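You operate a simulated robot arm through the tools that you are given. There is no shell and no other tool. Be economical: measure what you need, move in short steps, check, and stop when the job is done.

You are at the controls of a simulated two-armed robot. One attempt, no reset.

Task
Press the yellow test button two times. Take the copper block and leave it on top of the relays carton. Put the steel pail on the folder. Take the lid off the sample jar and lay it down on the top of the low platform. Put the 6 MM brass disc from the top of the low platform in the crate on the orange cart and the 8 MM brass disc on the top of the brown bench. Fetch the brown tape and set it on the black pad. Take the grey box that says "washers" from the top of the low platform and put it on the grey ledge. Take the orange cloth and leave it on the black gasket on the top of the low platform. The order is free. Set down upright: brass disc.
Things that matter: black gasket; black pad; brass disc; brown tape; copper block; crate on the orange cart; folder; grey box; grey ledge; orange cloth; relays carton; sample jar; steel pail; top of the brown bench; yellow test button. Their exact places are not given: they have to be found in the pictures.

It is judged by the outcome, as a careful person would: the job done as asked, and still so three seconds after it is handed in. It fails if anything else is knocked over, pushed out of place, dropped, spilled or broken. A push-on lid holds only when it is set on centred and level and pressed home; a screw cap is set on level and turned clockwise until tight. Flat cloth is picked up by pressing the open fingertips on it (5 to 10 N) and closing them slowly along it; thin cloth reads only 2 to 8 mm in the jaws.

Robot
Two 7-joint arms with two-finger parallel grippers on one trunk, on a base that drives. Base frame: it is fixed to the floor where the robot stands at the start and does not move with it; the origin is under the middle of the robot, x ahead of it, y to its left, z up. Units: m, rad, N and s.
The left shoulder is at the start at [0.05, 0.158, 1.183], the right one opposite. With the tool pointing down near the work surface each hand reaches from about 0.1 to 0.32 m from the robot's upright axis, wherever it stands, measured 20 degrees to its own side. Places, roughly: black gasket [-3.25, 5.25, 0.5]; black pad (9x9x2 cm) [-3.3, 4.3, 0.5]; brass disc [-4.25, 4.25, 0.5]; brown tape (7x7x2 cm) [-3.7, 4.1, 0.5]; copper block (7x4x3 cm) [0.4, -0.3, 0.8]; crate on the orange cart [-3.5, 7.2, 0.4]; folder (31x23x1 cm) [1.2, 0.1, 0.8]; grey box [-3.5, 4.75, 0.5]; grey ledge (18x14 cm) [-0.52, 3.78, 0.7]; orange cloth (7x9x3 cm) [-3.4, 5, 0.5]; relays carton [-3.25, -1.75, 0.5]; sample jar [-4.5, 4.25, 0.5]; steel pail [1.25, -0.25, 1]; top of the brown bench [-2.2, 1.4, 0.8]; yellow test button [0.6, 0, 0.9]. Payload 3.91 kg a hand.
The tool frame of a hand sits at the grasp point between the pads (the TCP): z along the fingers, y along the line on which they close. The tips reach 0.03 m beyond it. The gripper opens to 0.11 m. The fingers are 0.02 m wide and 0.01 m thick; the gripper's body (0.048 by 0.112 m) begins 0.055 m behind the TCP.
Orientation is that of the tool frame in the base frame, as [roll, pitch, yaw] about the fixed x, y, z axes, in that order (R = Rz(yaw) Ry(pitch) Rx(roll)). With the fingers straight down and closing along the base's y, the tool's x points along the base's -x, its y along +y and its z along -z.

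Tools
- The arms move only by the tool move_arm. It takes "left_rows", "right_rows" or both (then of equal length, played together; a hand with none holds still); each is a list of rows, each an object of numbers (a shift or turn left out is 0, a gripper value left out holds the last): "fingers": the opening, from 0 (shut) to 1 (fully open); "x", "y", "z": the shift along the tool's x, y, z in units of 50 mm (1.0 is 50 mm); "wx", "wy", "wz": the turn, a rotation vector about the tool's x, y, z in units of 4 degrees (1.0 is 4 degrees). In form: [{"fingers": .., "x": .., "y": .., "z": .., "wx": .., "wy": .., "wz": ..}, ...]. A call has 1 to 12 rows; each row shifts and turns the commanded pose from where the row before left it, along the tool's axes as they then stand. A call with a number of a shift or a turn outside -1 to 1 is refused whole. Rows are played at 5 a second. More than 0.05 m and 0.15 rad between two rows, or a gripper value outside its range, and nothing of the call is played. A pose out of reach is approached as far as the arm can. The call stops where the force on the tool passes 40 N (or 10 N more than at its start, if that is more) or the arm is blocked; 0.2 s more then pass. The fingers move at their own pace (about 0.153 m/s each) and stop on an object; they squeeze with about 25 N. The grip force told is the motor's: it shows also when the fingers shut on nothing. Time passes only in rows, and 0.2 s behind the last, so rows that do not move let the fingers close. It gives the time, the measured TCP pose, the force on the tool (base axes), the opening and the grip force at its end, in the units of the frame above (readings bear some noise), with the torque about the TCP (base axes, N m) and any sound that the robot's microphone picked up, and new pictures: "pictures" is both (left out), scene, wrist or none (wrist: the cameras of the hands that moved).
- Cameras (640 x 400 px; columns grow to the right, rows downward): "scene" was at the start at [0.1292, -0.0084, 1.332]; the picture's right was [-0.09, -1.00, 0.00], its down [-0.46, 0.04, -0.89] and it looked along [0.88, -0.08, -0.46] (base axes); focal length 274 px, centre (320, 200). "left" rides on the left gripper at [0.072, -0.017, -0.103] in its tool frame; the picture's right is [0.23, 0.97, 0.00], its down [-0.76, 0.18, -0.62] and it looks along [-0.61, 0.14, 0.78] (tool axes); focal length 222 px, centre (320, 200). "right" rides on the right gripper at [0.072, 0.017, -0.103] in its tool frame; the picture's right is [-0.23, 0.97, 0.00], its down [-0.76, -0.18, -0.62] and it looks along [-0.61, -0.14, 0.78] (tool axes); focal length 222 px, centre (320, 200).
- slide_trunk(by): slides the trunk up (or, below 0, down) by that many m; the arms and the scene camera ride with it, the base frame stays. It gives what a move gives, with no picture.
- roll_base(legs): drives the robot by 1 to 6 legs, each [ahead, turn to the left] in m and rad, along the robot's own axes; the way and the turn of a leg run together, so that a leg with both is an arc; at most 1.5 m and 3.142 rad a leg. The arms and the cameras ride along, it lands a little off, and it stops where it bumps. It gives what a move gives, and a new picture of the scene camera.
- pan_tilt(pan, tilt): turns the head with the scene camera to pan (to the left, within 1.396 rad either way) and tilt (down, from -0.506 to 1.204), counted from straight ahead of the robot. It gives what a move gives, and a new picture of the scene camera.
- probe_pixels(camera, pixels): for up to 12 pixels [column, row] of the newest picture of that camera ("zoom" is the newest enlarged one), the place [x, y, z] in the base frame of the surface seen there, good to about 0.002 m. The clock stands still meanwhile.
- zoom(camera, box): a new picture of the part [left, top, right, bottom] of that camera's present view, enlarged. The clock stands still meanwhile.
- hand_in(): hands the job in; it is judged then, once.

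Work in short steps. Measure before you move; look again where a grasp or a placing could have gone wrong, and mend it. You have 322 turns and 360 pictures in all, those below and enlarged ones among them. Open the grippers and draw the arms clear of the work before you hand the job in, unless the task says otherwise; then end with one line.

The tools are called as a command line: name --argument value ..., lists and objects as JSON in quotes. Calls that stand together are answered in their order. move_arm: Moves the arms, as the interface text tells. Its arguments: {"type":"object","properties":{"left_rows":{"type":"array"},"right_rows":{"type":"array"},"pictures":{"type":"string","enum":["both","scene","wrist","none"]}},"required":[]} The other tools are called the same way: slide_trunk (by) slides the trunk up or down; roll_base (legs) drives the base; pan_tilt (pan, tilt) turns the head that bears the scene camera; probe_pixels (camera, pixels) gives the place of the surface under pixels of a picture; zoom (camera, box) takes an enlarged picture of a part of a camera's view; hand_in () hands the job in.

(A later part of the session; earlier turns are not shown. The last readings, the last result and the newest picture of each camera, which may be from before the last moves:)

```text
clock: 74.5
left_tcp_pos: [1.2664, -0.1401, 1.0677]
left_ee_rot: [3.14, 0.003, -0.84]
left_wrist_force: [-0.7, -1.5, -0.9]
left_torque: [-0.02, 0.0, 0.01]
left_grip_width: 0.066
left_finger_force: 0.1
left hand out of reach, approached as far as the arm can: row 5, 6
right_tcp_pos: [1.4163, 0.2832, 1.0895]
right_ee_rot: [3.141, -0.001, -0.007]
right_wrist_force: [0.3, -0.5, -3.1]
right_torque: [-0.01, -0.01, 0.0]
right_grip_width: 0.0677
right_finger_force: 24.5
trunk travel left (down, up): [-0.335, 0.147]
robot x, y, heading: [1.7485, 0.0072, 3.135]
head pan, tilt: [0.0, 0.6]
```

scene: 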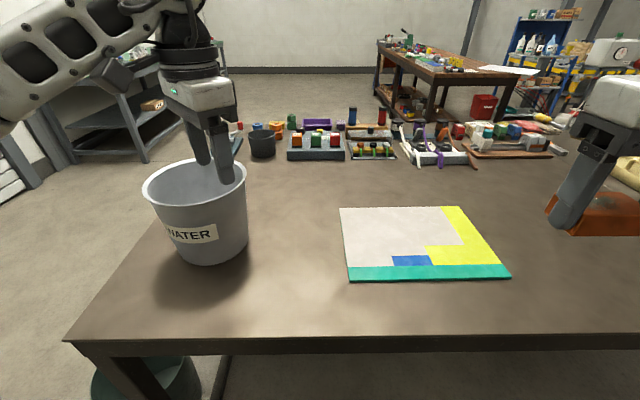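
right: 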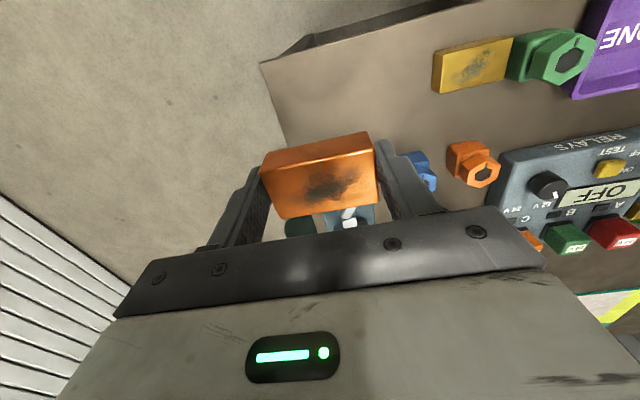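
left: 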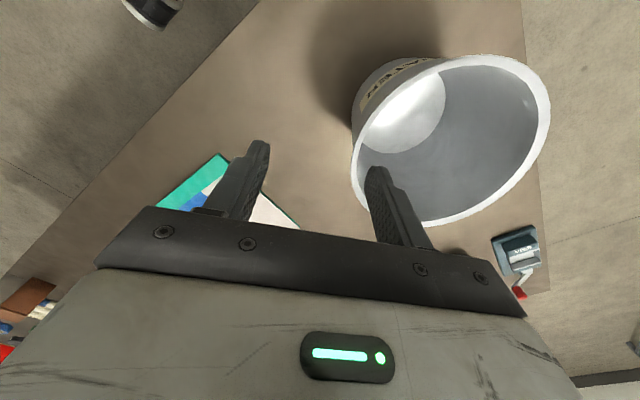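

The pail is empty (bottom visible at (410,110)). To gain reach I raise the trunk and lower the hand relative to it, keeping the tips above the rim.

slide_trunk --by 0.12

move_arm --left_rows '[{"y": -0.4}, {"z": 0.8}, {"z": 0.8}, {"z": 0.8}, {"z": 0.4}, {"y": 0.7}, {"y": 0.6}, {}]'

```text
clock: 76.0
left_tcp_pos: [1.2662, -0.1397, 1.1873]
left_ee_rot: [3.139, 0.002, -0.84]
left_wrist_force: [1.0, 0.3, -0.3]
left_torque: [-0.01, -0.02, 0.0]
left_grip_width: 0.0662
left_finger_force: 0.0
right_tcp_pos: [1.4154, 0.282, 1.2088]
right_ee_rot: [3.141, -0.001, -0.006]
right_wrist_force: [-0.5, 0.3, -3.0]
right_torque: [-0.01, -0.04, 0.02]
right_grip_width: 0.0678
right_finger_force: 24.7
trunk travel left (down, up): [-0.455, 0.027]
robot x, y, heading: [1.749, 0.0074, 3.134]
head pan, tilt: [0.0, 0.6]
```

```text
clock: 77.8
left_tcp_pos: [1.2634, -0.1424, 1.0486]
left_ee_rot: [3.141, 0.001, -0.838]
left_wrist_force: [0.7, 0.9, 0.7]
left_torque: [-0.02, -0.04, -0.01]
left_grip_width: 0.0659
left_finger_force: 0.0
left hand out of reach, approached as far as the arm can: row 6, 7
right_tcp_pos: [1.4154, 0.2815, 1.209]
right_ee_rot: [3.141, 0.0, -0.006]
right_wrist_force: [-1.1, -0.7, -3.0]
right_torque: [-0.01, 0.02, 0.04]
right_grip_width: 0.0679
right_finger_force: 25.0
trunk travel left (down, up): [-0.455, 0.027]
robot x, y, heading: [1.7476, 0.0053, 3.13]
head pan, tilt: [0.0, 0.6]
```

scene: 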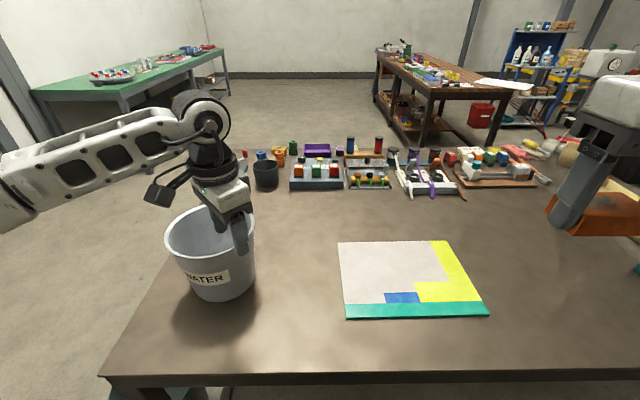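
left: 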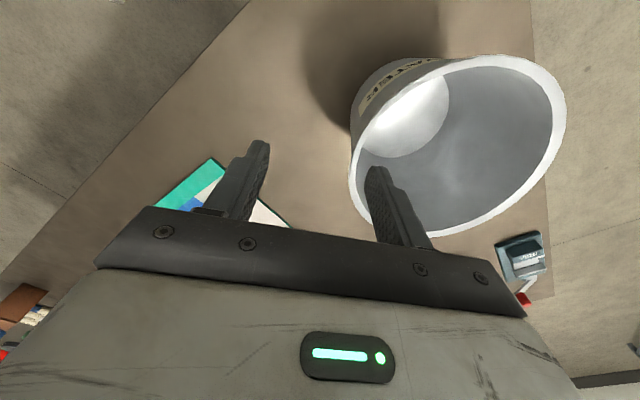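

Reach is being limited by the wrist yaw. If I turn the base right by 0.42 rad, the shoulder comes nearer to the pail and the hand needs less yaw, so I do that and undo 24° of hand yaw.

move_arm --left_rows '[{"z": -0.8, "y": -0.3}, {"y": -0.9}, {"y": -0.5}]' --pictures "none"

roll_base --legs '[[0, -0.42]]'

move_arm --left_rows '[{"wz": -1}, {"wz": -1}, {"wz": -1}, {"wz": -1}, {"wz": -1}, {"wz": -1}, {}]'

```text
clock: 78.6
left_tcp_pos: [1.3261, -0.0881, 1.0882]
left_ee_rot: [3.14, 0.0, -0.838]
left_wrist_force: [-0.4, -1.5, 0.9]
left_torque: [-0.01, 0.0, -0.02]
left_grip_width: 0.0661
left_finger_force: 0.0
right_tcp_pos: [1.4166, 0.2825, 1.2088]
right_ee_rot: [-3.141, 0.0, -0.006]
right_wrist_force: [-0.2, 0.2, -2.8]
right_torque: [-0.02, 0.0, -0.01]
right_grip_width: 0.0675
right_finger_force: 25.2
trunk travel left (down, up): [-0.455, 0.027]
robot x, y, heading: [1.749, 0.0068, 3.127]
head pan, tilt: [0.0, 0.6]
```

```text
clock: 80.2
left_tcp_pos: [1.325, 0.0942, 1.0877]
left_ee_rot: [3.139, 0.002, -1.262]
left_wrist_force: [0.3, 0.6, -0.2]
left_torque: [0.01, -0.02, 0.0]
left_grip_width: 0.0659
left_finger_force: 0.2
right_tcp_pos: [1.5571, 0.3946, 1.2082]
right_ee_rot: [-3.141, 0.0, -0.428]
right_wrist_force: [-0.1, -0.1, -2.7]
right_torque: [-0.02, -0.03, 0.02]
right_grip_width: 0.0677
right_finger_force: 25.0
trunk travel left (down, up): [-0.455, 0.027]
robot x, y, heading: [1.7498, 0.011, 2.71]
head pan, tilt: [0.0, 0.6]
```

scene: 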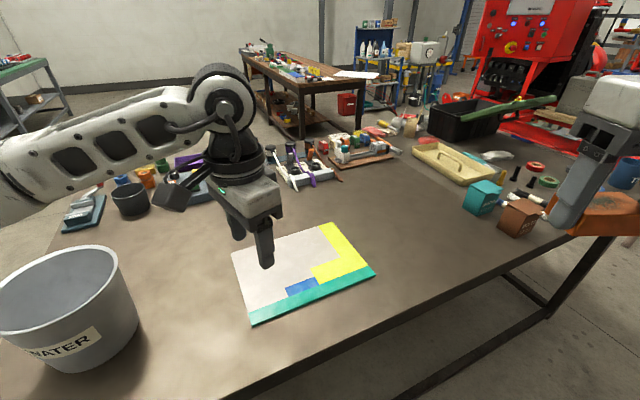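

```text
clock: 81.8
left_tcp_pos: [1.3244, 0.0944, 1.0873]
left_ee_rot: [-3.142, 0.002, -0.841]
left_wrist_force: [0.1, -0.2, 0.9]
left_torque: [0.0, -0.03, 0.0]
left_grip_width: 0.0656
left_finger_force: 0.1
right_tcp_pos: [1.5583, 0.3937, 1.2096]
right_ee_rot: [-3.14, -0.002, -0.427]
right_wrist_force: [0.0, -0.2, -3.2]
right_torque: [-0.02, -0.01, -0.02]
right_grip_width: 0.0678
right_finger_force: 24.0
trunk travel left (down, up): [-0.455, 0.027]
robot x, y, heading: [1.7475, 0.0061, 2.708]
head pan, tilt: [0.0, 0.6]
```

scene: 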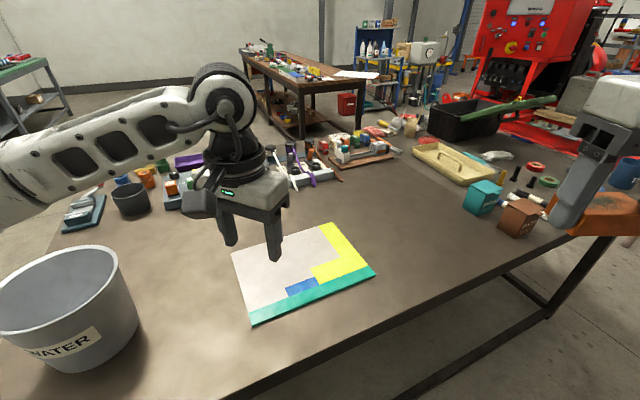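
left: 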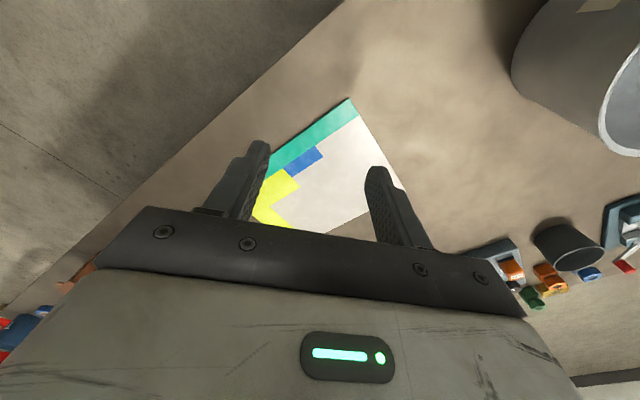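

Now from (1.324, 0.094) to over the rim point (1.230, -0.161): tool x +0.127, y +0.241.

move_arm --left_rows '[{"y": 0.8, "x": 0.424}, {"y": 0.8, "x": 0.424}, {"y": 0.8, "x": 0.424}, {"y": 0.8, "x": 0.424}, {"y": 0.8, "x": 0.424}, {"y": 0.8, "x": 0.424}, {}]'

```text
clock: 83.4
left_tcp_pos: [1.2286, -0.1633, 1.0876]
left_ee_rot: [3.141, 0.002, -0.841]
left_wrist_force: [0.2, 0.3, -0.2]
left_torque: [-0.02, 0.0, -0.02]
left_grip_width: 0.0663
left_finger_force: 0.1
right_tcp_pos: [1.5573, 0.3942, 1.2082]
right_ee_rot: [3.141, 0.001, -0.427]
right_wrist_force: [0.6, 0.1, -2.0]
right_torque: [-0.02, 0.0, 0.0]
right_grip_width: 0.0676
right_finger_force: 24.3
trunk travel left (down, up): [-0.455, 0.027]
robot x, y, heading: [1.7491, 0.0075, 2.706]
head pan, tilt: [0.0, 0.6]
```

scene: 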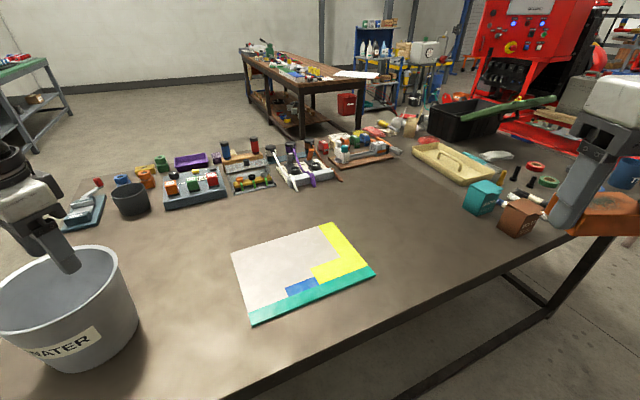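
left: 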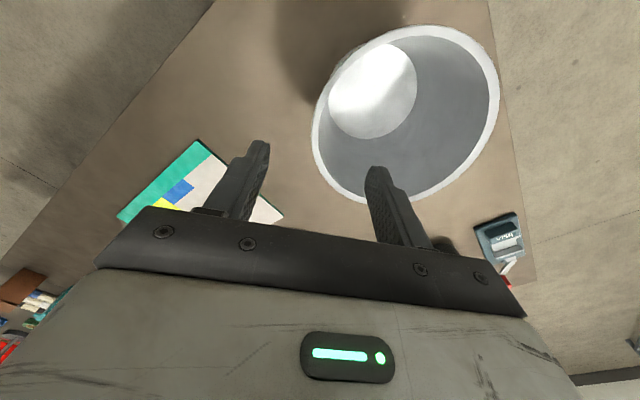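

In position. I check the rim near the fingers before descending.

probe_pixels --camera "left" --pixels '[[313, 140], [320, 165], [335, 185], [355, 199], [318, 120], [360, 45], [470, 40], [497, 100], [440, 190]]'

```text
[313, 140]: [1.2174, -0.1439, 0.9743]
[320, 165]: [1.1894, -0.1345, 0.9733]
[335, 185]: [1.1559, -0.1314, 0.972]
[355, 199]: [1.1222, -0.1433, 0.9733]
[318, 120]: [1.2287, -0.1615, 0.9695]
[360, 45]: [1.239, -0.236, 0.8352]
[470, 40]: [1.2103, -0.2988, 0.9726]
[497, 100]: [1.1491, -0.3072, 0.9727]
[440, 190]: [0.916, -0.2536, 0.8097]
```

The rim sits as computed, and the TCP is right above it. I descend to z≈0.953 and close.

move_arm --left_rows '[{"z": 0.9}, {"z": 0.9}, {"z": 0.5}, {"z": 0.38}, {}, {"fingers": 0}, {}, {}]'

```text
clock: 85.2
left_tcp_pos: [1.2284, -0.1615, 0.9532]
left_ee_rot: [3.139, 0.002, -0.841]
left_wrist_force: [1.5, -3.4, 3.6]
left_torque: [-1.03, 0.74, 0.45]
left_grip_width: 0.0126
left_finger_force: 25.2
right_tcp_pos: [1.5585, 0.3937, 1.2086]
right_ee_rot: [3.141, 0.001, -0.426]
right_wrist_force: [-0.2, -0.3, -2.9]
right_torque: [0.0, -0.01, -0.03]
right_grip_width: 0.0679
right_finger_force: 25.0
trunk travel left (down, up): [-0.455, 0.027]
robot x, y, heading: [1.7503, 0.0035, 2.712]
head pan, tilt: [0.0, 0.6]
```

scene: 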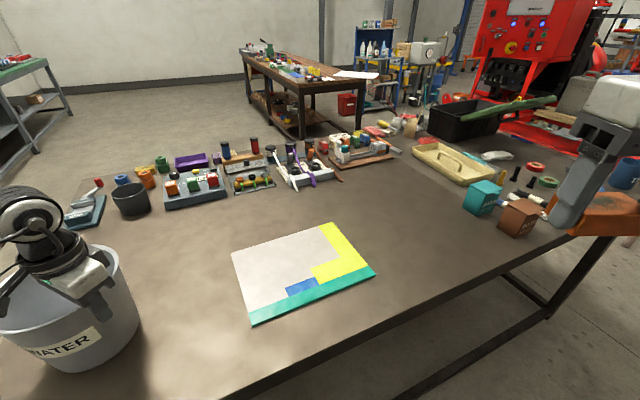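
left: 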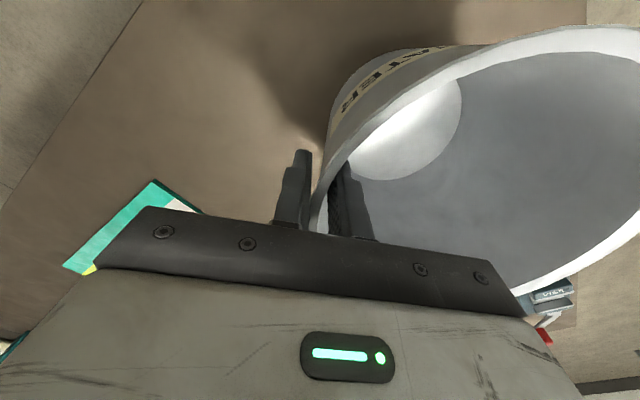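

Gripped at 12.6 mm on the rim. I lift slowly by 4 cm and look at tilt.

move_arm --left_rows '[{"z": -0.15}, {"z": -0.2}, {"z": -0.2}, {"z": -0.25}, {}]'

```text
clock: 86.4
left_tcp_pos: [1.2299, -0.1607, 0.9935]
left_ee_rot: [-3.14, 0.002, -0.843]
left_wrist_force: [0.8, 0.3, -4.9]
left_torque: [0.21, -0.25, 0.01]
left_grip_width: 0.0061
left_finger_force: 25.1
right_tcp_pos: [1.5573, 0.3941, 1.2081]
right_ee_rot: [-3.14, 0.0, -0.428]
right_wrist_force: [0.1, 0.1, -2.1]
right_torque: [-0.02, -0.02, -0.02]
right_grip_width: 0.0676
right_finger_force: 25.3
trunk travel left (down, up): [-0.455, 0.027]
robot x, y, heading: [1.7486, 0.0041, 2.711]
head pan, tilt: [0.0, 0.6]
```

scene: 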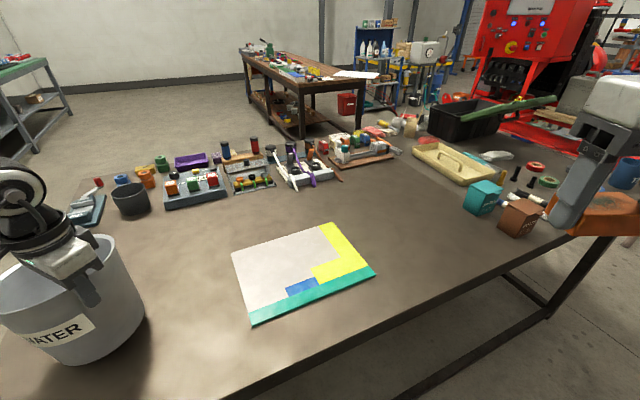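
left: 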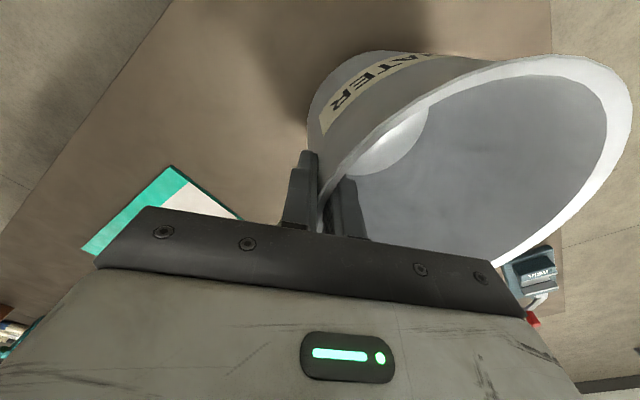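

Held, about 0.5 kg, tilted some 8°. I lift 3 cm more and swing it over the folder by turning the base right 0.72 rad.

move_arm --left_rows '[{"z": -0.3}, {"z": -0.3}, {}]' --pictures "none"

roll_base --legs '[[0, -0.24], [0, -0.24], [0, -0.24]]'

pan_tilt --pan 0.6 --tilt 0.7

```text
clock: 87.2
left_tcp_pos: [1.2291, -0.1607, 1.0229]
left_ee_rot: [-3.141, 0.003, -0.843]
left_wrist_force: [0.2, -0.2, -4.0]
left_torque: [0.16, -0.28, 0.02]
left_grip_width: 0.0059
left_finger_force: 25.1
right_tcp_pos: [1.5587, 0.3944, 1.209]
right_ee_rot: [3.141, 0.0, -0.428]
right_wrist_force: [0.0, 0.4, -2.3]
right_torque: [-0.02, -0.02, 0.02]
right_grip_width: 0.0679
right_finger_force: 24.8
trunk travel left (down, up): [-0.455, 0.027]
robot x, y, heading: [1.748, 0.0013, 2.71]
head pan, tilt: [0.0, 0.6]
```

```text
clock: 90.2
left_tcp_pos: [1.2469, 0.2249, 1.0225]
left_ee_rot: [3.14, 0.002, -1.565]
left_wrist_force: [-0.4, 0.5, -5.2]
left_torque: [-0.01, -0.3, -0.06]
left_grip_width: 0.0059
left_finger_force: 24.4
right_tcp_pos: [1.8613, 0.4251, 1.2086]
right_ee_rot: [-3.141, 0.0, -1.149]
right_wrist_force: [-0.3, 0.4, -2.9]
right_torque: [-0.03, -0.03, 0.03]
right_grip_width: 0.0676
right_finger_force: 25.5
trunk travel left (down, up): [-0.455, 0.027]
robot x, y, heading: [1.7484, 0.0075, 1.988]
head pan, tilt: [0.0, 0.6]
```

scene: 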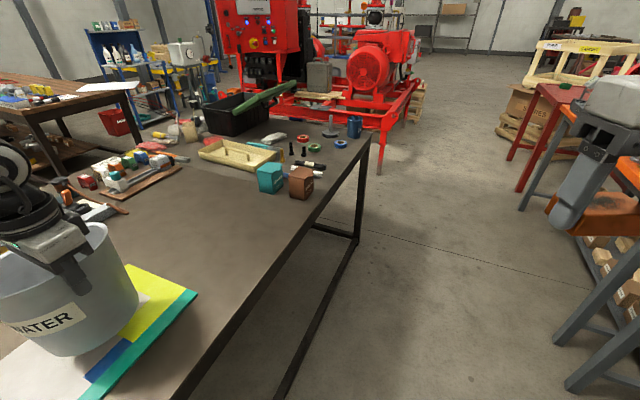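

```text
clock: 91.2
left_tcp_pos: [1.2463, 0.2256, 1.0226]
left_ee_rot: [-3.14, 0.002, -1.565]
left_wrist_force: [-0.4, 0.1, -4.4]
left_torque: [-0.01, -0.31, 0.04]
left_grip_width: 0.006
left_finger_force: 24.7
right_tcp_pos: [1.8599, 0.4221, 1.2088]
right_ee_rot: [3.14, -0.001, -1.151]
right_wrist_force: [-0.3, 0.0, -2.2]
right_torque: [-0.02, -0.02, 0.01]
right_grip_width: 0.0674
right_finger_force: 25.1
trunk travel left (down, up): [-0.455, 0.027]
robot x, y, heading: [1.7477, 0.0073, 1.986]
head pan, tilt: [0.6, 0.7]
```

scene: 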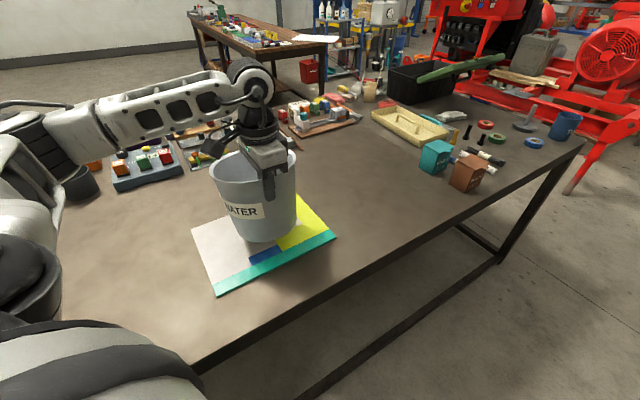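

The pail hangs over the middle of the folder. I lower slowly.

move_arm --left_rows '[{"z": 0.4}, {"z": 0.3}, {"z": 0.15}, {"z": 0.1}, {}]' --pictures "none"

```text
clock: 92.3
left_tcp_pos: [1.2471, 0.2255, 0.9764]
left_ee_rot: [3.141, 0.004, -1.565]
left_wrist_force: [3.0, 0.4, 5.3]
left_torque: [-0.01, 0.52, -0.01]
left_grip_width: 0.0061
left_finger_force: 25.4
right_tcp_pos: [1.8613, 0.4237, 1.2089]
right_ee_rot: [3.141, 0.0, -1.15]
right_wrist_force: [-0.5, 0.5, -2.3]
right_torque: [-0.01, 0.02, 0.01]
right_grip_width: 0.0675
right_finger_force: 24.9
trunk travel left (down, up): [-0.455, 0.027]
robot x, y, heading: [1.7487, 0.0097, 1.992]
head pan, tilt: [0.6, 0.7]
```

The far lower edge touches. I go down a little more so the pail settles, then open gradually.

move_arm --left_rows '[{"z": 0.08}, {"z": 0.08}, {"z": 0.06}, {}, {"fingers": 0.15}, {"fingers": 0.3}, {"fingers": 0.6}, {}]'

```text
clock: 94.2
left_tcp_pos: [1.2455, 0.2243, 0.9644]
left_ee_rot: [-3.139, 0.001, -1.565]
left_wrist_force: [0.8, 0.1, -0.3]
left_torque: [-0.01, 0.03, -0.02]
left_grip_width: 0.066
left_finger_force: 0.0
right_tcp_pos: [1.8613, 0.4219, 1.2093]
right_ee_rot: [-3.141, 0.0, -1.151]
right_wrist_force: [-0.5, 0.0, -2.9]
right_torque: [-0.05, 0.01, 0.05]
right_grip_width: 0.0677
right_finger_force: 24.9
trunk travel left (down, up): [-0.455, 0.027]
robot x, y, heading: [1.7475, 0.0098, 1.984]
head pan, tilt: [0.6, 0.7]
```

scene: 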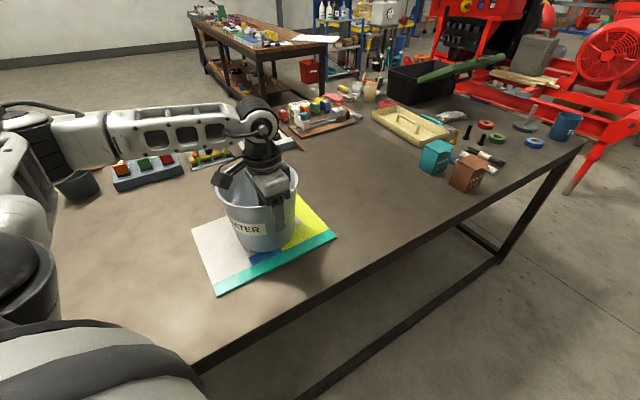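
left: 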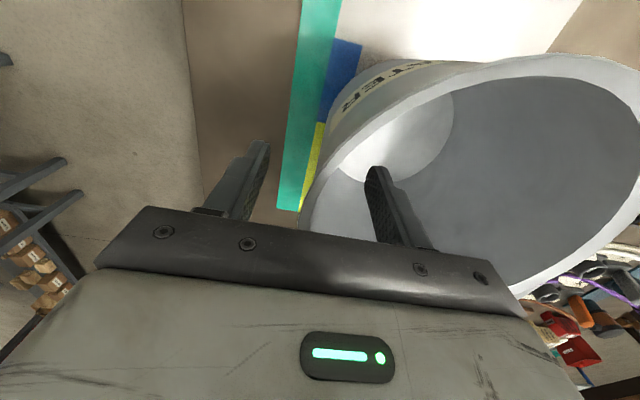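

The pail stands on the folder. I raise the hand straight out, then draw back and unwind the yaw.

move_arm --left_rows '[{"z": -0.5}, {"z": -0.9}, {"z": -0.9}, {"z": -0.5}, {"y": -0.9}, {"y": -0.9, "wz": -1}, {"y": -0.5, "wz": -1}, {"wz": -1}, {"wz": -1}, {"wz": -1}, {"wz": -1}]' --pictures "scene"

```text
clock: 96.5
left_tcp_pos: [1.3617, 0.2264, 1.1046]
left_ee_rot: [3.141, 0.002, -1.146]
left_wrist_force: [-0.2, -0.4, 0.3]
left_torque: [-0.03, -0.01, -0.01]
left_grip_width: 0.0661
left_finger_force: 0.2
right_tcp_pos: [1.8611, 0.4234, 1.2097]
right_ee_rot: [3.141, 0.001, -1.148]
right_wrist_force: [0.2, -0.1, -3.4]
right_torque: [0.0, 0.0, -0.01]
right_grip_width: 0.0678
right_finger_force: 24.7
trunk travel left (down, up): [-0.455, 0.027]
robot x, y, heading: [1.7468, 0.0061, 1.988]
head pan, tilt: [0.6, 0.7]
```

scene: 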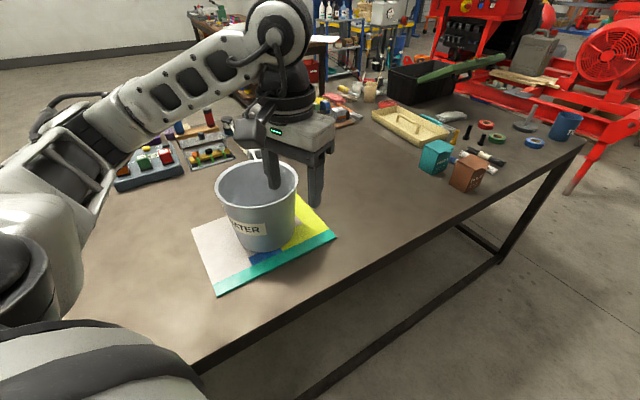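

The pail stands upright on the folder. Next the relays carton: I turn to heading +y, back out along the far side, then head west along y≈-1.3.

roll_base --legs '[[0, -0.417], [-1.3, 0], [0, 1.571]]'

pan_tilt --pan 0 --tilt 0.4

```text
clock: 108.2
left_tcp_pos: [1.3972, -1.5671, 1.1048]
left_ee_rot: [-3.139, 0.001, 0.026]
left_wrist_force: [0.3, 0.2, 0.1]
left_torque: [0.03, -0.02, 0.02]
left_grip_width: 0.0661
left_finger_force: 0.1
right_tcp_pos: [1.4084, -1.031, 1.2083]
right_ee_rot: [3.141, 0.0, 0.026]
right_wrist_force: [-0.5, -0.4, -2.8]
right_torque: [-0.03, -0.05, -0.01]
right_grip_width: 0.0678
right_finger_force: 25.1
trunk travel left (down, up): [-0.455, 0.027]
robot x, y, heading: [1.7491, -1.2957, -3.119]
head pan, tilt: [0.6, 0.7]
```

scene: 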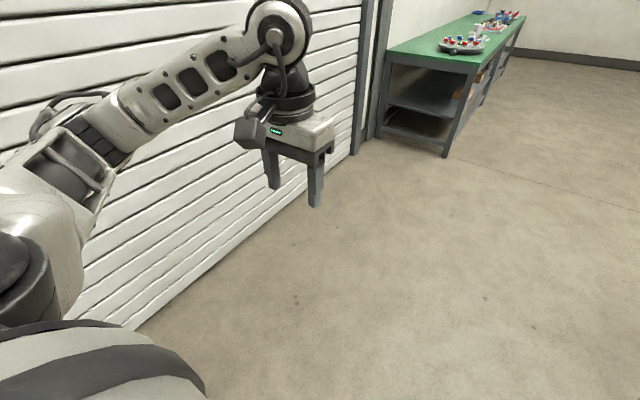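

```text
clock: 109.2
left_tcp_pos: [1.3985, -1.5668, 1.1045]
left_ee_rot: [-3.141, 0.002, 0.028]
left_wrist_force: [0.5, 0.4, 0.5]
left_torque: [0.0, 0.0, 0.01]
left_grip_width: 0.0661
left_finger_force: 0.1
right_tcp_pos: [1.4095, -1.0312, 1.2083]
right_ee_rot: [-3.141, 0.0, 0.024]
right_wrist_force: [0.4, 1.2, -3.4]
right_torque: [0.03, -0.04, 0.0]
right_grip_width: 0.0676
right_finger_force: 24.8
trunk travel left (down, up): [-0.455, 0.027]
robot x, y, heading: [1.7488, -1.293, -3.118]
head pan, tilt: [0.0, 0.4]
```

scene: 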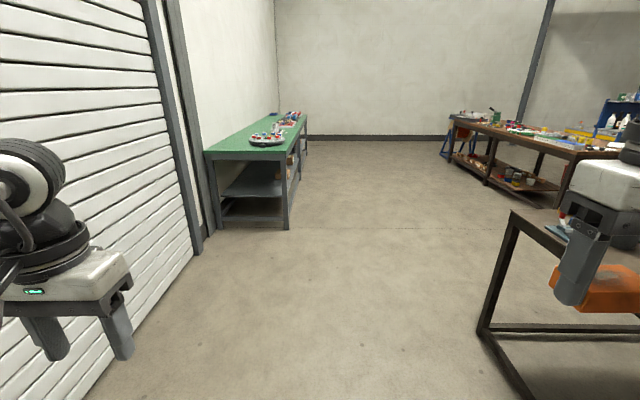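

Ahead lies the green bench on the left. I zoom there to find the relays carton and probe the bench edge.

zoom --camera "scene" --box '[190, 90, 350, 190]'

probe_pixels --camera "scene" --pixels '[[288, 225], [290, 160], [305, 120], [296, 130], [265, 140], [480, 320], [460, 160], [190, 240]]'

```text
4.00 times, centred on (270, 140) of scene
```

zoom: 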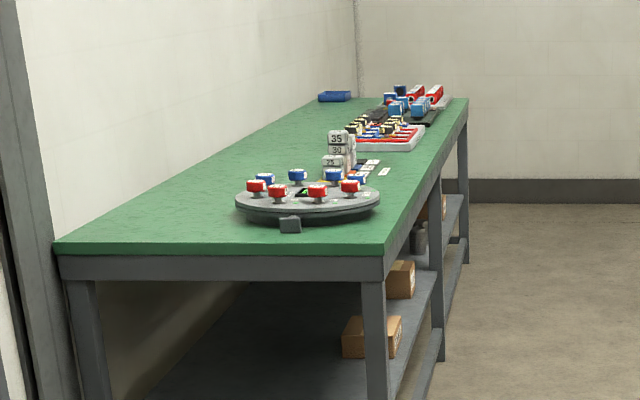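

```text
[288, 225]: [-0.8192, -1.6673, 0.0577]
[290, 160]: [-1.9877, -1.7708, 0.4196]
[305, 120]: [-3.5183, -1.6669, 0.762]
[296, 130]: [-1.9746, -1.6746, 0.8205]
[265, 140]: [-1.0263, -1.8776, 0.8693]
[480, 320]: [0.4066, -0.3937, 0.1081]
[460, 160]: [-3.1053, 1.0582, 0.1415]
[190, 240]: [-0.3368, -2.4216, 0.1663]
```

The green bench's front edge is at y≈-1.67, x from -0.8 to -3.6; the carton must be on its shelf near x=-3.25. I drive west, keeping about 0.7 m off the bench.

roll_base --legs '[[1.5, 0], [0, -0.25], [1.5, 0], [0, 0.22], [1.5, 0], [0.4, 0]]'

roll_base --legs '[[0, 1.571]]'

```text
clock: 134.6
left_tcp_pos: [-3.5015, -1.2985, 1.1032]
left_ee_rot: [-3.14, 0.002, 0.024]
left_wrist_force: [0.4, 0.1, -0.2]
left_torque: [0.02, -0.02, -0.03]
left_grip_width: 0.066
left_finger_force: 0.1
right_tcp_pos: [-3.4878, -0.7614, 1.209]
right_ee_rot: [3.141, 0.001, 0.02]
right_wrist_force: [-0.8, 0.3, -2.8]
right_torque: [-0.01, -0.02, 0.0]
right_grip_width: 0.0677
right_finger_force: 24.9
trunk travel left (down, up): [-0.455, 0.027]
robot x, y, heading: [-3.1506, -1.0264, -3.124]
head pan, tilt: [0.0, 0.4]
```

scene: 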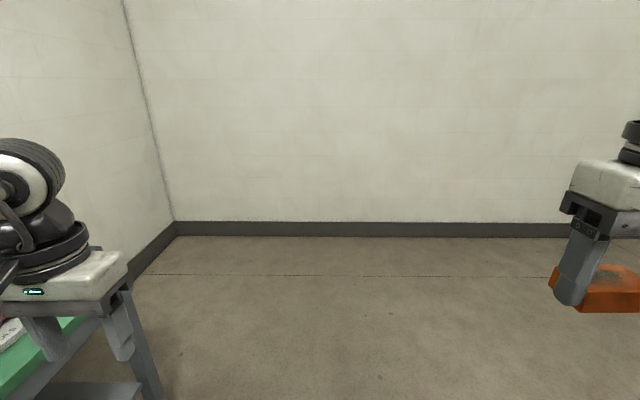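

```text
clock: 138.8
left_tcp_pos: [-2.8872, -1.3892, 1.1042]
left_ee_rot: [-3.141, 0.001, 1.566]
left_wrist_force: [-0.1, -0.6, -0.1]
left_torque: [0.04, 0.01, -0.03]
left_grip_width: 0.0661
left_finger_force: 0.1
right_tcp_pos: [-3.4249, -1.3596, 1.2086]
right_ee_rot: [3.14, 0.001, 1.564]
right_wrist_force: [0.0, 0.5, -2.9]
right_torque: [0.03, 0.0, 0.01]
right_grip_width: 0.0674
right_finger_force: 24.5
trunk travel left (down, up): [-0.455, 0.027]
robot x, y, heading: [-3.1498, -1.0268, -1.584]
head pan, tilt: [0.0, 0.4]
```

scene: 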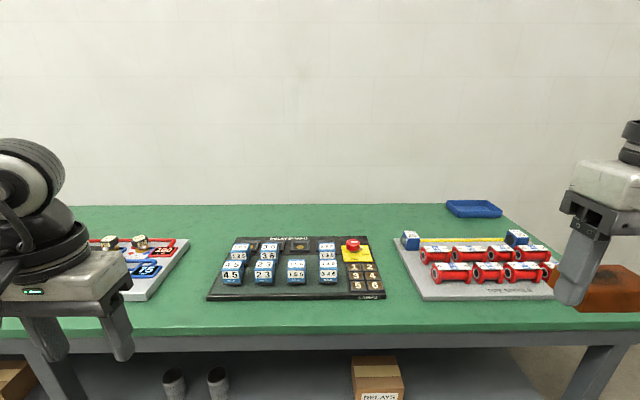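

The RELAYS carton is on the shelf at (378,378). I tilt down and examine it.

pan_tilt --pan -0.15 --tilt 0.75

zoom --camera "scene" --box '[200, 180, 440, 330]'

```text
clock: 139.6
left_tcp_pos: [-2.8891, -1.388, 1.1051]
left_ee_rot: [-3.14, 0.002, 1.567]
left_wrist_force: [-0.8, 0.2, -0.7]
left_torque: [-0.02, -0.02, -0.03]
left_grip_width: 0.0659
left_finger_force: 0.0
right_tcp_pos: [-3.4241, -1.3587, 1.2087]
right_ee_rot: [3.141, 0.0, 1.563]
right_wrist_force: [0.2, -0.8, -1.9]
right_torque: [0.03, 0.03, -0.01]
right_grip_width: 0.0676
right_finger_force: 25.0
trunk travel left (down, up): [-0.455, 0.027]
robot x, y, heading: [-3.1513, -1.0246, -1.583]
head pan, tilt: [-0.15, 0.75]
```

scene: 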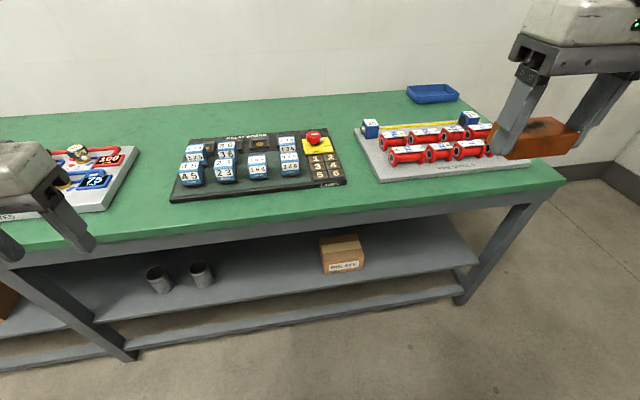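

```text
2.67 times, centred on (320, 255) of scene
```

zoom: 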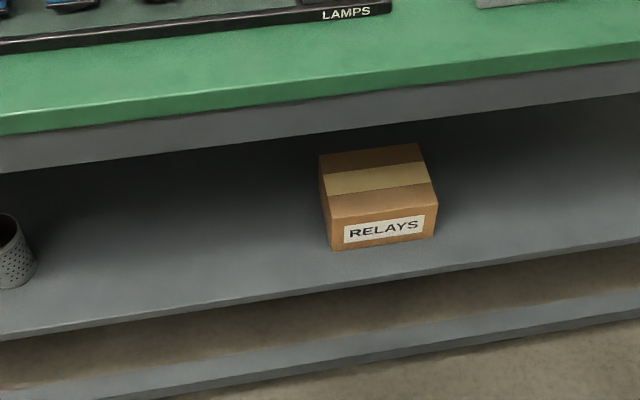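

probe_pixels --camera "zoom" --pixels '[[334, 215], [434, 203], [415, 146], [322, 157], [380, 180], [390, 245], [380, 292], [380, 85], [380, 120], [10, 225], [600, 240]]'

```text
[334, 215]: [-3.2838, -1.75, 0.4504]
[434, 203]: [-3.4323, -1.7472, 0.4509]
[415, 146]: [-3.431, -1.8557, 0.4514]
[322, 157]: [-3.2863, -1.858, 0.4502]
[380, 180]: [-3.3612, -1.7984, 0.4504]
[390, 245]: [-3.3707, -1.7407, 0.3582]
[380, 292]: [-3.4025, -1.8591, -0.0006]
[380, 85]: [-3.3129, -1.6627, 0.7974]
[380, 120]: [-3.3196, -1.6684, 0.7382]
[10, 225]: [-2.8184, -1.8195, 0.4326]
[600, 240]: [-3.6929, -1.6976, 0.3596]
```

The carton's top is at z=0.451, x -3.285…-3.432, y -1.745…-1.857, with 0.28 m of headroom under the bench. I'll lower the trunk and tilt the right hand forward about 76° so the block goes in on its side face. First I lower the trunk and pull the left hand back.

slide_trunk --by -0.44

move_arm --left_rows '[{"x": 0.9}, {"x": 0.9}, {}, {}]' --right_rows '[{"x": -0.8}, {"x": -0.8}, {"x": -0.8, "z": 0.4}, {"z": 0.9}]'

```text
refused: -0.44 is not a number from -0.4 to 0.4
```

```text
clock: 140.6
left_tcp_pos: [-2.8906, -1.2976, 1.1042]
left_ee_rot: [-3.141, 0.002, 1.567]
left_wrist_force: [0.4, -0.5, 0.0]
left_torque: [0.02, 0.0, 0.0]
left_grip_width: 0.066
left_finger_force: 0.1
right_tcp_pos: [-3.426, -1.4776, 1.1438]
right_ee_rot: [-3.141, 0.002, 1.563]
right_wrist_force: [-1.0, 0.2, -2.9]
right_torque: [0.0, 0.0, 0.01]
right_grip_width: 0.0676
right_finger_force: 25.3
trunk travel left (down, up): [-0.455, 0.027]
robot x, y, heading: [-3.146, -1.0296, -1.576]
head pan, tilt: [-0.15, 0.75]
```

scene: 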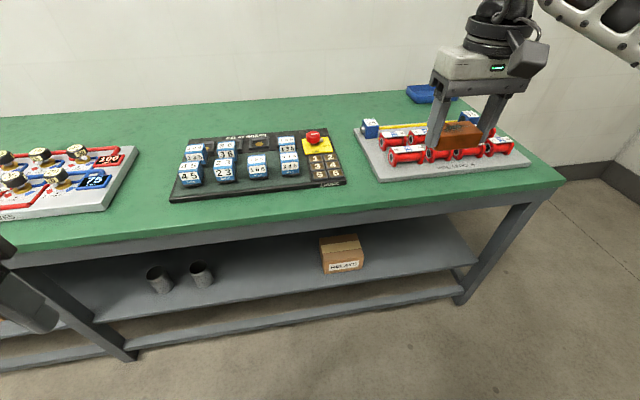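
right: 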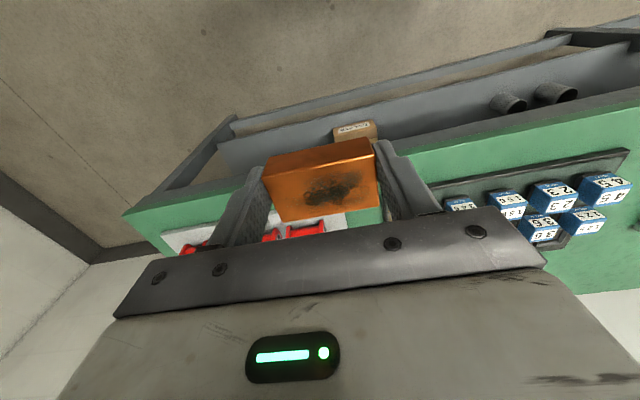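
left: 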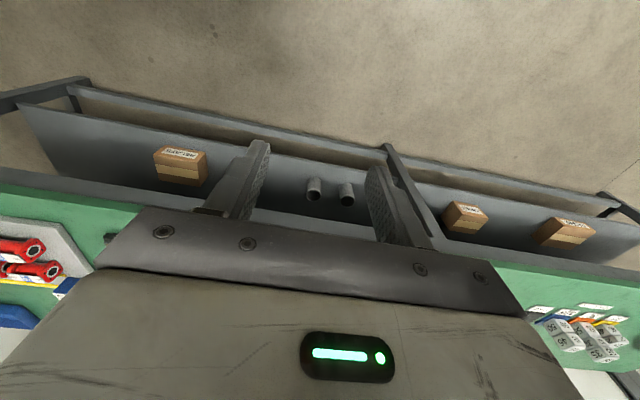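

The hand is in front of the bench edge, so lowering is safe. I lower the trunk 0.4 and tilt the right hand forward.

slide_trunk --by -0.4

move_arm --right_rows '[{"wy": -1}, {"wy": -1}, {"wy": -1}, {"wy": -1}, {"wy": -1}, {"wy": -1}, {"wy": -1}, {"wy": -1}, {"wy": -1}, {"wy": -1}, {"wy": -1}, {"wy": -1}]'

```text
clock: 144.4
left_tcp_pos: [-2.8909, -1.2979, 0.7045]
left_ee_rot: [-3.14, 0.001, 1.564]
left_wrist_force: [-0.2, 0.3, 0.5]
left_torque: [-0.01, -0.01, 0.0]
left_grip_width: 0.066
left_finger_force: 0.1
right_tcp_pos: [-3.4255, -1.4772, 0.7436]
right_ee_rot: [-3.141, 0.0, 1.563]
right_wrist_force: [0.4, 0.0, -3.1]
right_torque: [0.04, -0.02, 0.0]
right_grip_width: 0.0676
right_finger_force: 24.9
trunk travel left (down, up): [-0.055, 0.427]
robot x, y, heading: [-3.1486, -1.0286, -1.577]
head pan, tilt: [-0.15, 0.75]
```

```text
clock: 147.0
left_tcp_pos: [-2.8897, -1.2976, 0.7048]
left_ee_rot: [-3.141, 0.002, 1.567]
left_wrist_force: [1.4, -0.1, 0.0]
left_torque: [-0.03, -0.03, 0.0]
left_grip_width: 0.0662
left_finger_force: 0.0
right_tcp_pos: [-3.4257, -1.4778, 0.7427]
right_ee_rot: [-3.141, 0.838, 1.563]
right_wrist_force: [1.0, 0.0, -1.8]
right_torque: [0.07, -0.01, 0.0]
right_grip_width: 0.0676
right_finger_force: 25.7
trunk travel left (down, up): [-0.055, 0.427]
robot x, y, heading: [-3.1514, -1.0296, -1.585]
head pan, tilt: [-0.15, 0.75]
```

scene: 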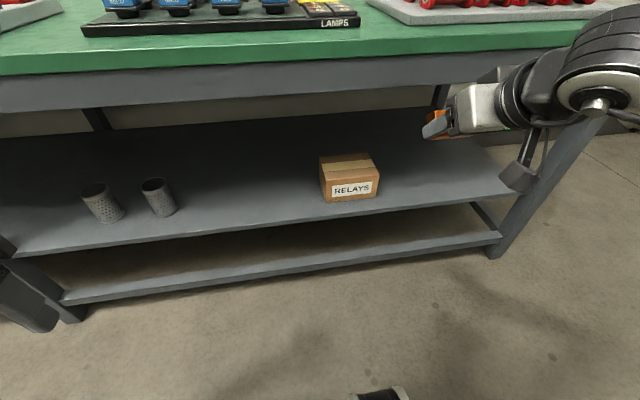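
right: 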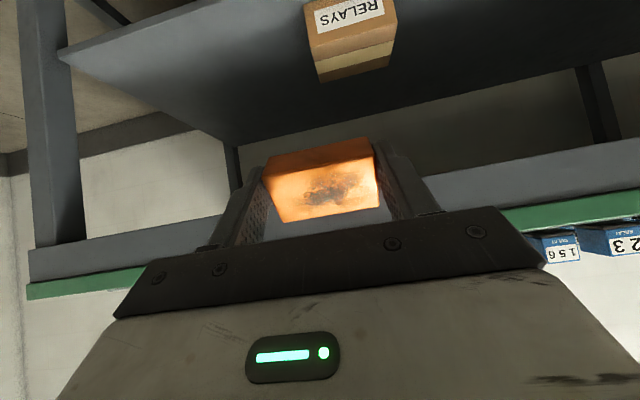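

Tilting works. Seven more steps to 76°, and shift 68 mm left in line with the carton.

move_arm --right_rows '[{"wy": -1}, {"wy": -1}, {"wy": -1}, {"wy": -1}, {"wy": -1}, {"wy": -1}, {"wy": -1}, {"y": 0.7}, {"y": 0.66}, {"x": 0.9, "z": 0.22}, {"x": 0.9, "z": 0.22}, {"x": 0.9, "z": 0.22}]'

```text
clock: 149.6
left_tcp_pos: [-2.8904, -1.2991, 0.704]
left_ee_rot: [-3.14, 0.001, 1.568]
left_wrist_force: [0.3, -0.4, 0.0]
left_torque: [0.01, 0.0, -0.02]
left_grip_width: 0.066
left_finger_force: 0.1
right_tcp_pos: [-3.3602, -1.4786, 0.7444]
right_ee_rot: [3.12, 1.256, 1.554]
right_wrist_force: [0.0, 0.7, -3.6]
right_torque: [0.08, -0.01, 0.0]
right_grip_width: 0.0675
right_finger_force: 25.6
right hand out of reach, approached as far as the arm can: row 7, 10, 11, 12
trunk travel left (down, up): [-0.055, 0.427]
robot x, y, heading: [-3.1468, -1.0263, -1.585]
head pan, tilt: [-0.15, 0.75]
```

scene: 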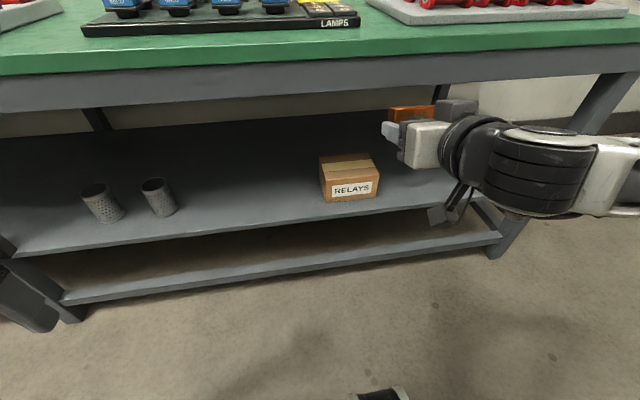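
right: 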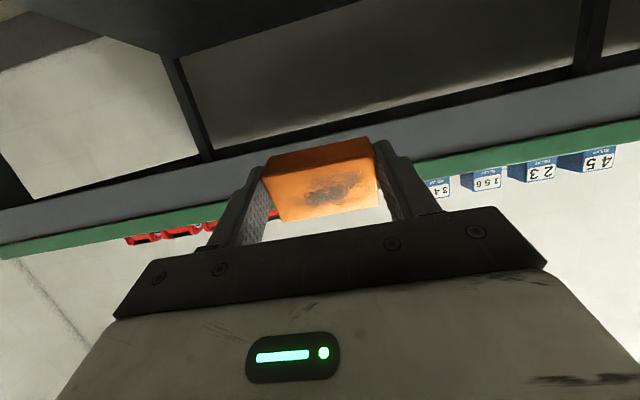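

The tilt stalled at 72° and lowering was refused there. I ease the tilt by 8° and try lowering again along with a forward move.

move_arm --right_rows '[{"wy": 1}, {"wy": 1}, {"x": 0.6, "z": 0.35}, {"x": 0.6, "z": 0.35}, {"x": 0.6, "z": 0.35}, {"x": 0.4, "z": 0.8}, {}]'

```text
clock: 151.2
left_tcp_pos: [-2.8903, -1.2986, 0.7048]
left_ee_rot: [-3.139, 0.003, 1.566]
left_wrist_force: [0.2, -0.6, 0.0]
left_torque: [0.03, -0.01, 0.02]
left_grip_width: 0.0658
left_finger_force: 0.1
right_tcp_pos: [-3.3857, -1.5017, 0.6774]
right_ee_rot: [3.138, 1.111, 1.564]
right_wrist_force: [-0.3, -0.2, -2.6]
right_torque: [0.08, -0.01, -0.02]
right_grip_width: 0.0679
right_finger_force: 25.5
right hand out of reach, approached as far as the arm can: row 4, 5, 6
trunk travel left (down, up): [-0.055, 0.427]
robot x, y, heading: [-3.1511, -1.0258, -1.583]
head pan, tilt: [-0.15, 0.75]
```

scene: 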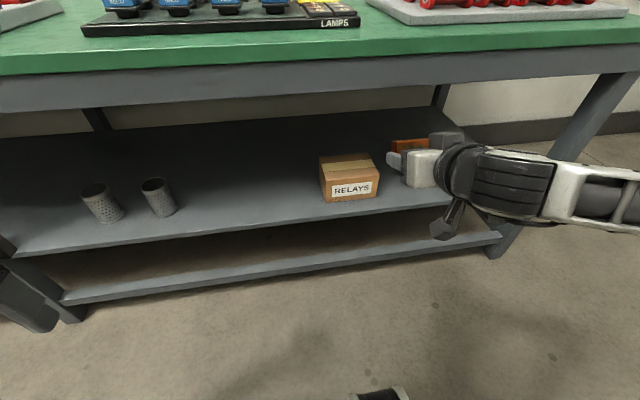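
right: 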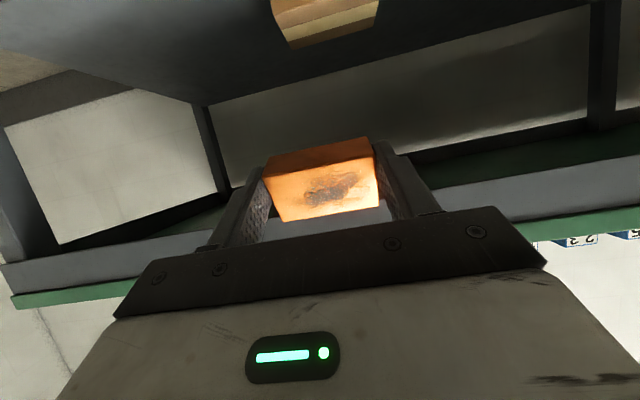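

The wrist is folded too near the shoulder, so I go forward first (to y≈-1.60, still before the bench edge), then down.

move_arm --right_rows '[{"z": 0.8, "x": -0.4, "y": 0.1}, {"z": 0.8, "x": -0.4, "y": 0.2}, {"y": 0.25, "z": 0.1}, {"x": 0.6, "z": 0.3}, {"x": 0.6, "z": 0.3}, {"x": 0.6, "z": 0.3}, {}]'

```text
clock: 152.8
left_tcp_pos: [-2.8902, -1.2982, 0.7042]
left_ee_rot: [-3.139, 0.001, 1.566]
left_wrist_force: [-0.3, 0.1, -0.7]
left_torque: [0.02, 0.02, -0.01]
left_grip_width: 0.0659
left_finger_force: 0.0
right_tcp_pos: [-3.3614, -1.5943, 0.6651]
right_ee_rot: [3.141, 1.118, 1.564]
right_wrist_force: [0.1, -0.1, -3.6]
right_torque: [0.07, -0.03, 0.02]
right_grip_width: 0.0678
right_finger_force: 25.0
right hand out of reach, approached as far as the arm can: row 4, 5, 6
trunk travel left (down, up): [-0.055, 0.427]
robot x, y, heading: [-3.1486, -1.0265, -1.581]
head pan, tilt: [-0.15, 0.75]
```

scene: 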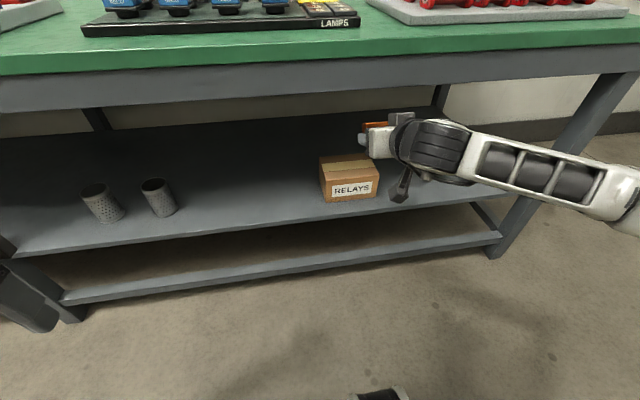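
right: 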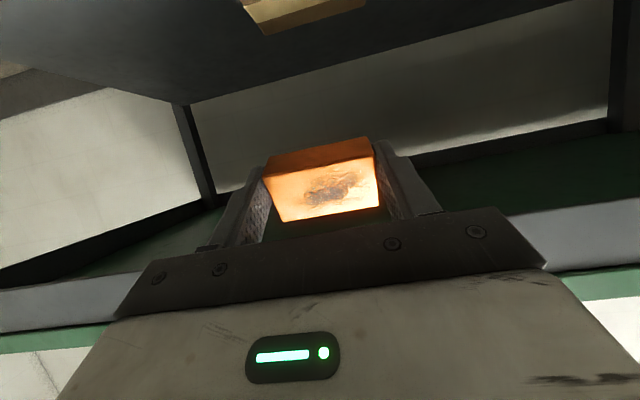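

It seems lowering trades off with tilt. At about 40° tilt the hand still clears the apron and the block will settle flat on its bottom, so I ease to 40° and lower the trunk the rest.

move_arm --right_rows '[{"wy": 1}, {"wy": 1}, {"wy": 1}, {"wy": 1}, {"wy": 1}, {"wy": 1}, {}]' --pictures "none"

slide_trunk --by -0.05

move_arm --right_rows '[{"x": 0.45, "z": 0.55}, {"x": 0.45, "z": 0.55}, {}]'

```text
clock: 154.4
left_tcp_pos: [-2.891, -1.2992, 0.7043]
left_ee_rot: [-3.141, 0.001, 1.566]
left_wrist_force: [-0.5, -0.6, -0.7]
left_torque: [0.01, -0.02, 0.0]
left_grip_width: 0.0658
left_finger_force: 0.0
right_tcp_pos: [-3.3618, -1.5942, 0.6652]
right_ee_rot: [-3.14, 0.699, 1.563]
right_wrist_force: [-0.7, 1.1, -2.8]
right_torque: [0.07, 0.01, -0.02]
right_grip_width: 0.0676
right_finger_force: 24.9
trunk travel left (down, up): [-0.055, 0.427]
robot x, y, heading: [-3.1481, -1.0277, -1.583]
head pan, tilt: [-0.15, 0.75]
```

```text
clock: 155.3
left_tcp_pos: [-2.8904, -1.2978, 0.655]
left_ee_rot: [-3.14, 0.001, 1.566]
left_wrist_force: [0.5, -0.4, -0.5]
left_torque: [-0.06, 0.01, 0.04]
left_grip_width: 0.0662
left_finger_force: 0.0
right_tcp_pos: [-3.36, -1.5935, 0.6161]
right_ee_rot: [3.141, 0.699, 1.563]
right_wrist_force: [-0.8, -0.2, -3.3]
right_torque: [0.06, 0.0, 0.01]
right_grip_width: 0.0678
right_finger_force: 24.6
trunk travel left (down, up): [-0.005, 0.477]
robot x, y, heading: [-3.1479, -1.0274, -1.584]
head pan, tilt: [-0.15, 0.75]
```

```text
clock: 156.1
left_tcp_pos: [-2.8899, -1.2996, 0.6532]
left_ee_rot: [-3.141, 0.002, 1.566]
left_wrist_force: [0.5, -0.2, -0.2]
left_torque: [-0.03, 0.02, -0.01]
left_grip_width: 0.0661
left_finger_force: 0.1
right_tcp_pos: [-3.3617, -1.5942, 0.5436]
right_ee_rot: [3.141, 0.699, 1.563]
right_wrist_force: [-0.2, 0.0, -3.0]
right_torque: [0.09, 0.01, 0.01]
right_grip_width: 0.0675
right_finger_force: 24.8
trunk travel left (down, up): [-0.005, 0.477]
robot x, y, heading: [-3.1496, -1.0257, -1.58]
head pan, tilt: [-0.15, 0.75]
```

scene: 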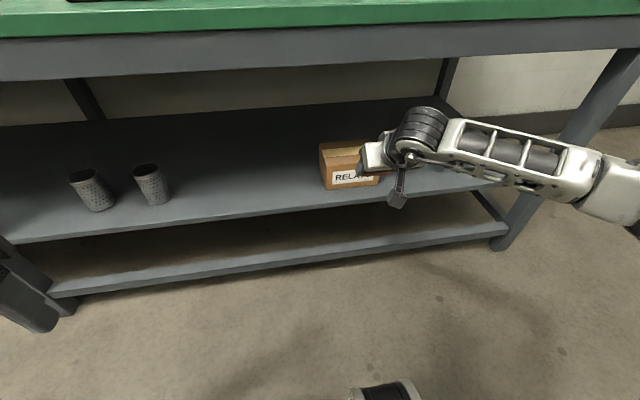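
right: 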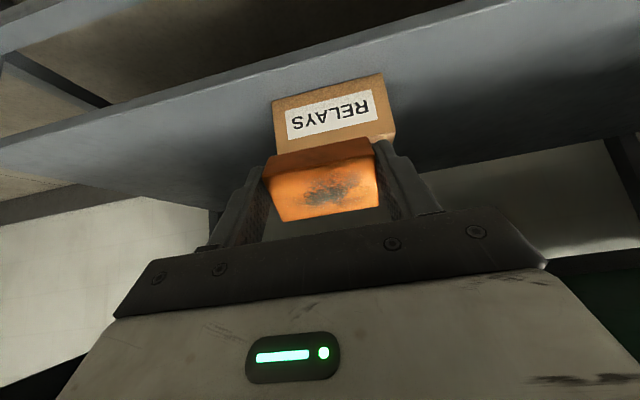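

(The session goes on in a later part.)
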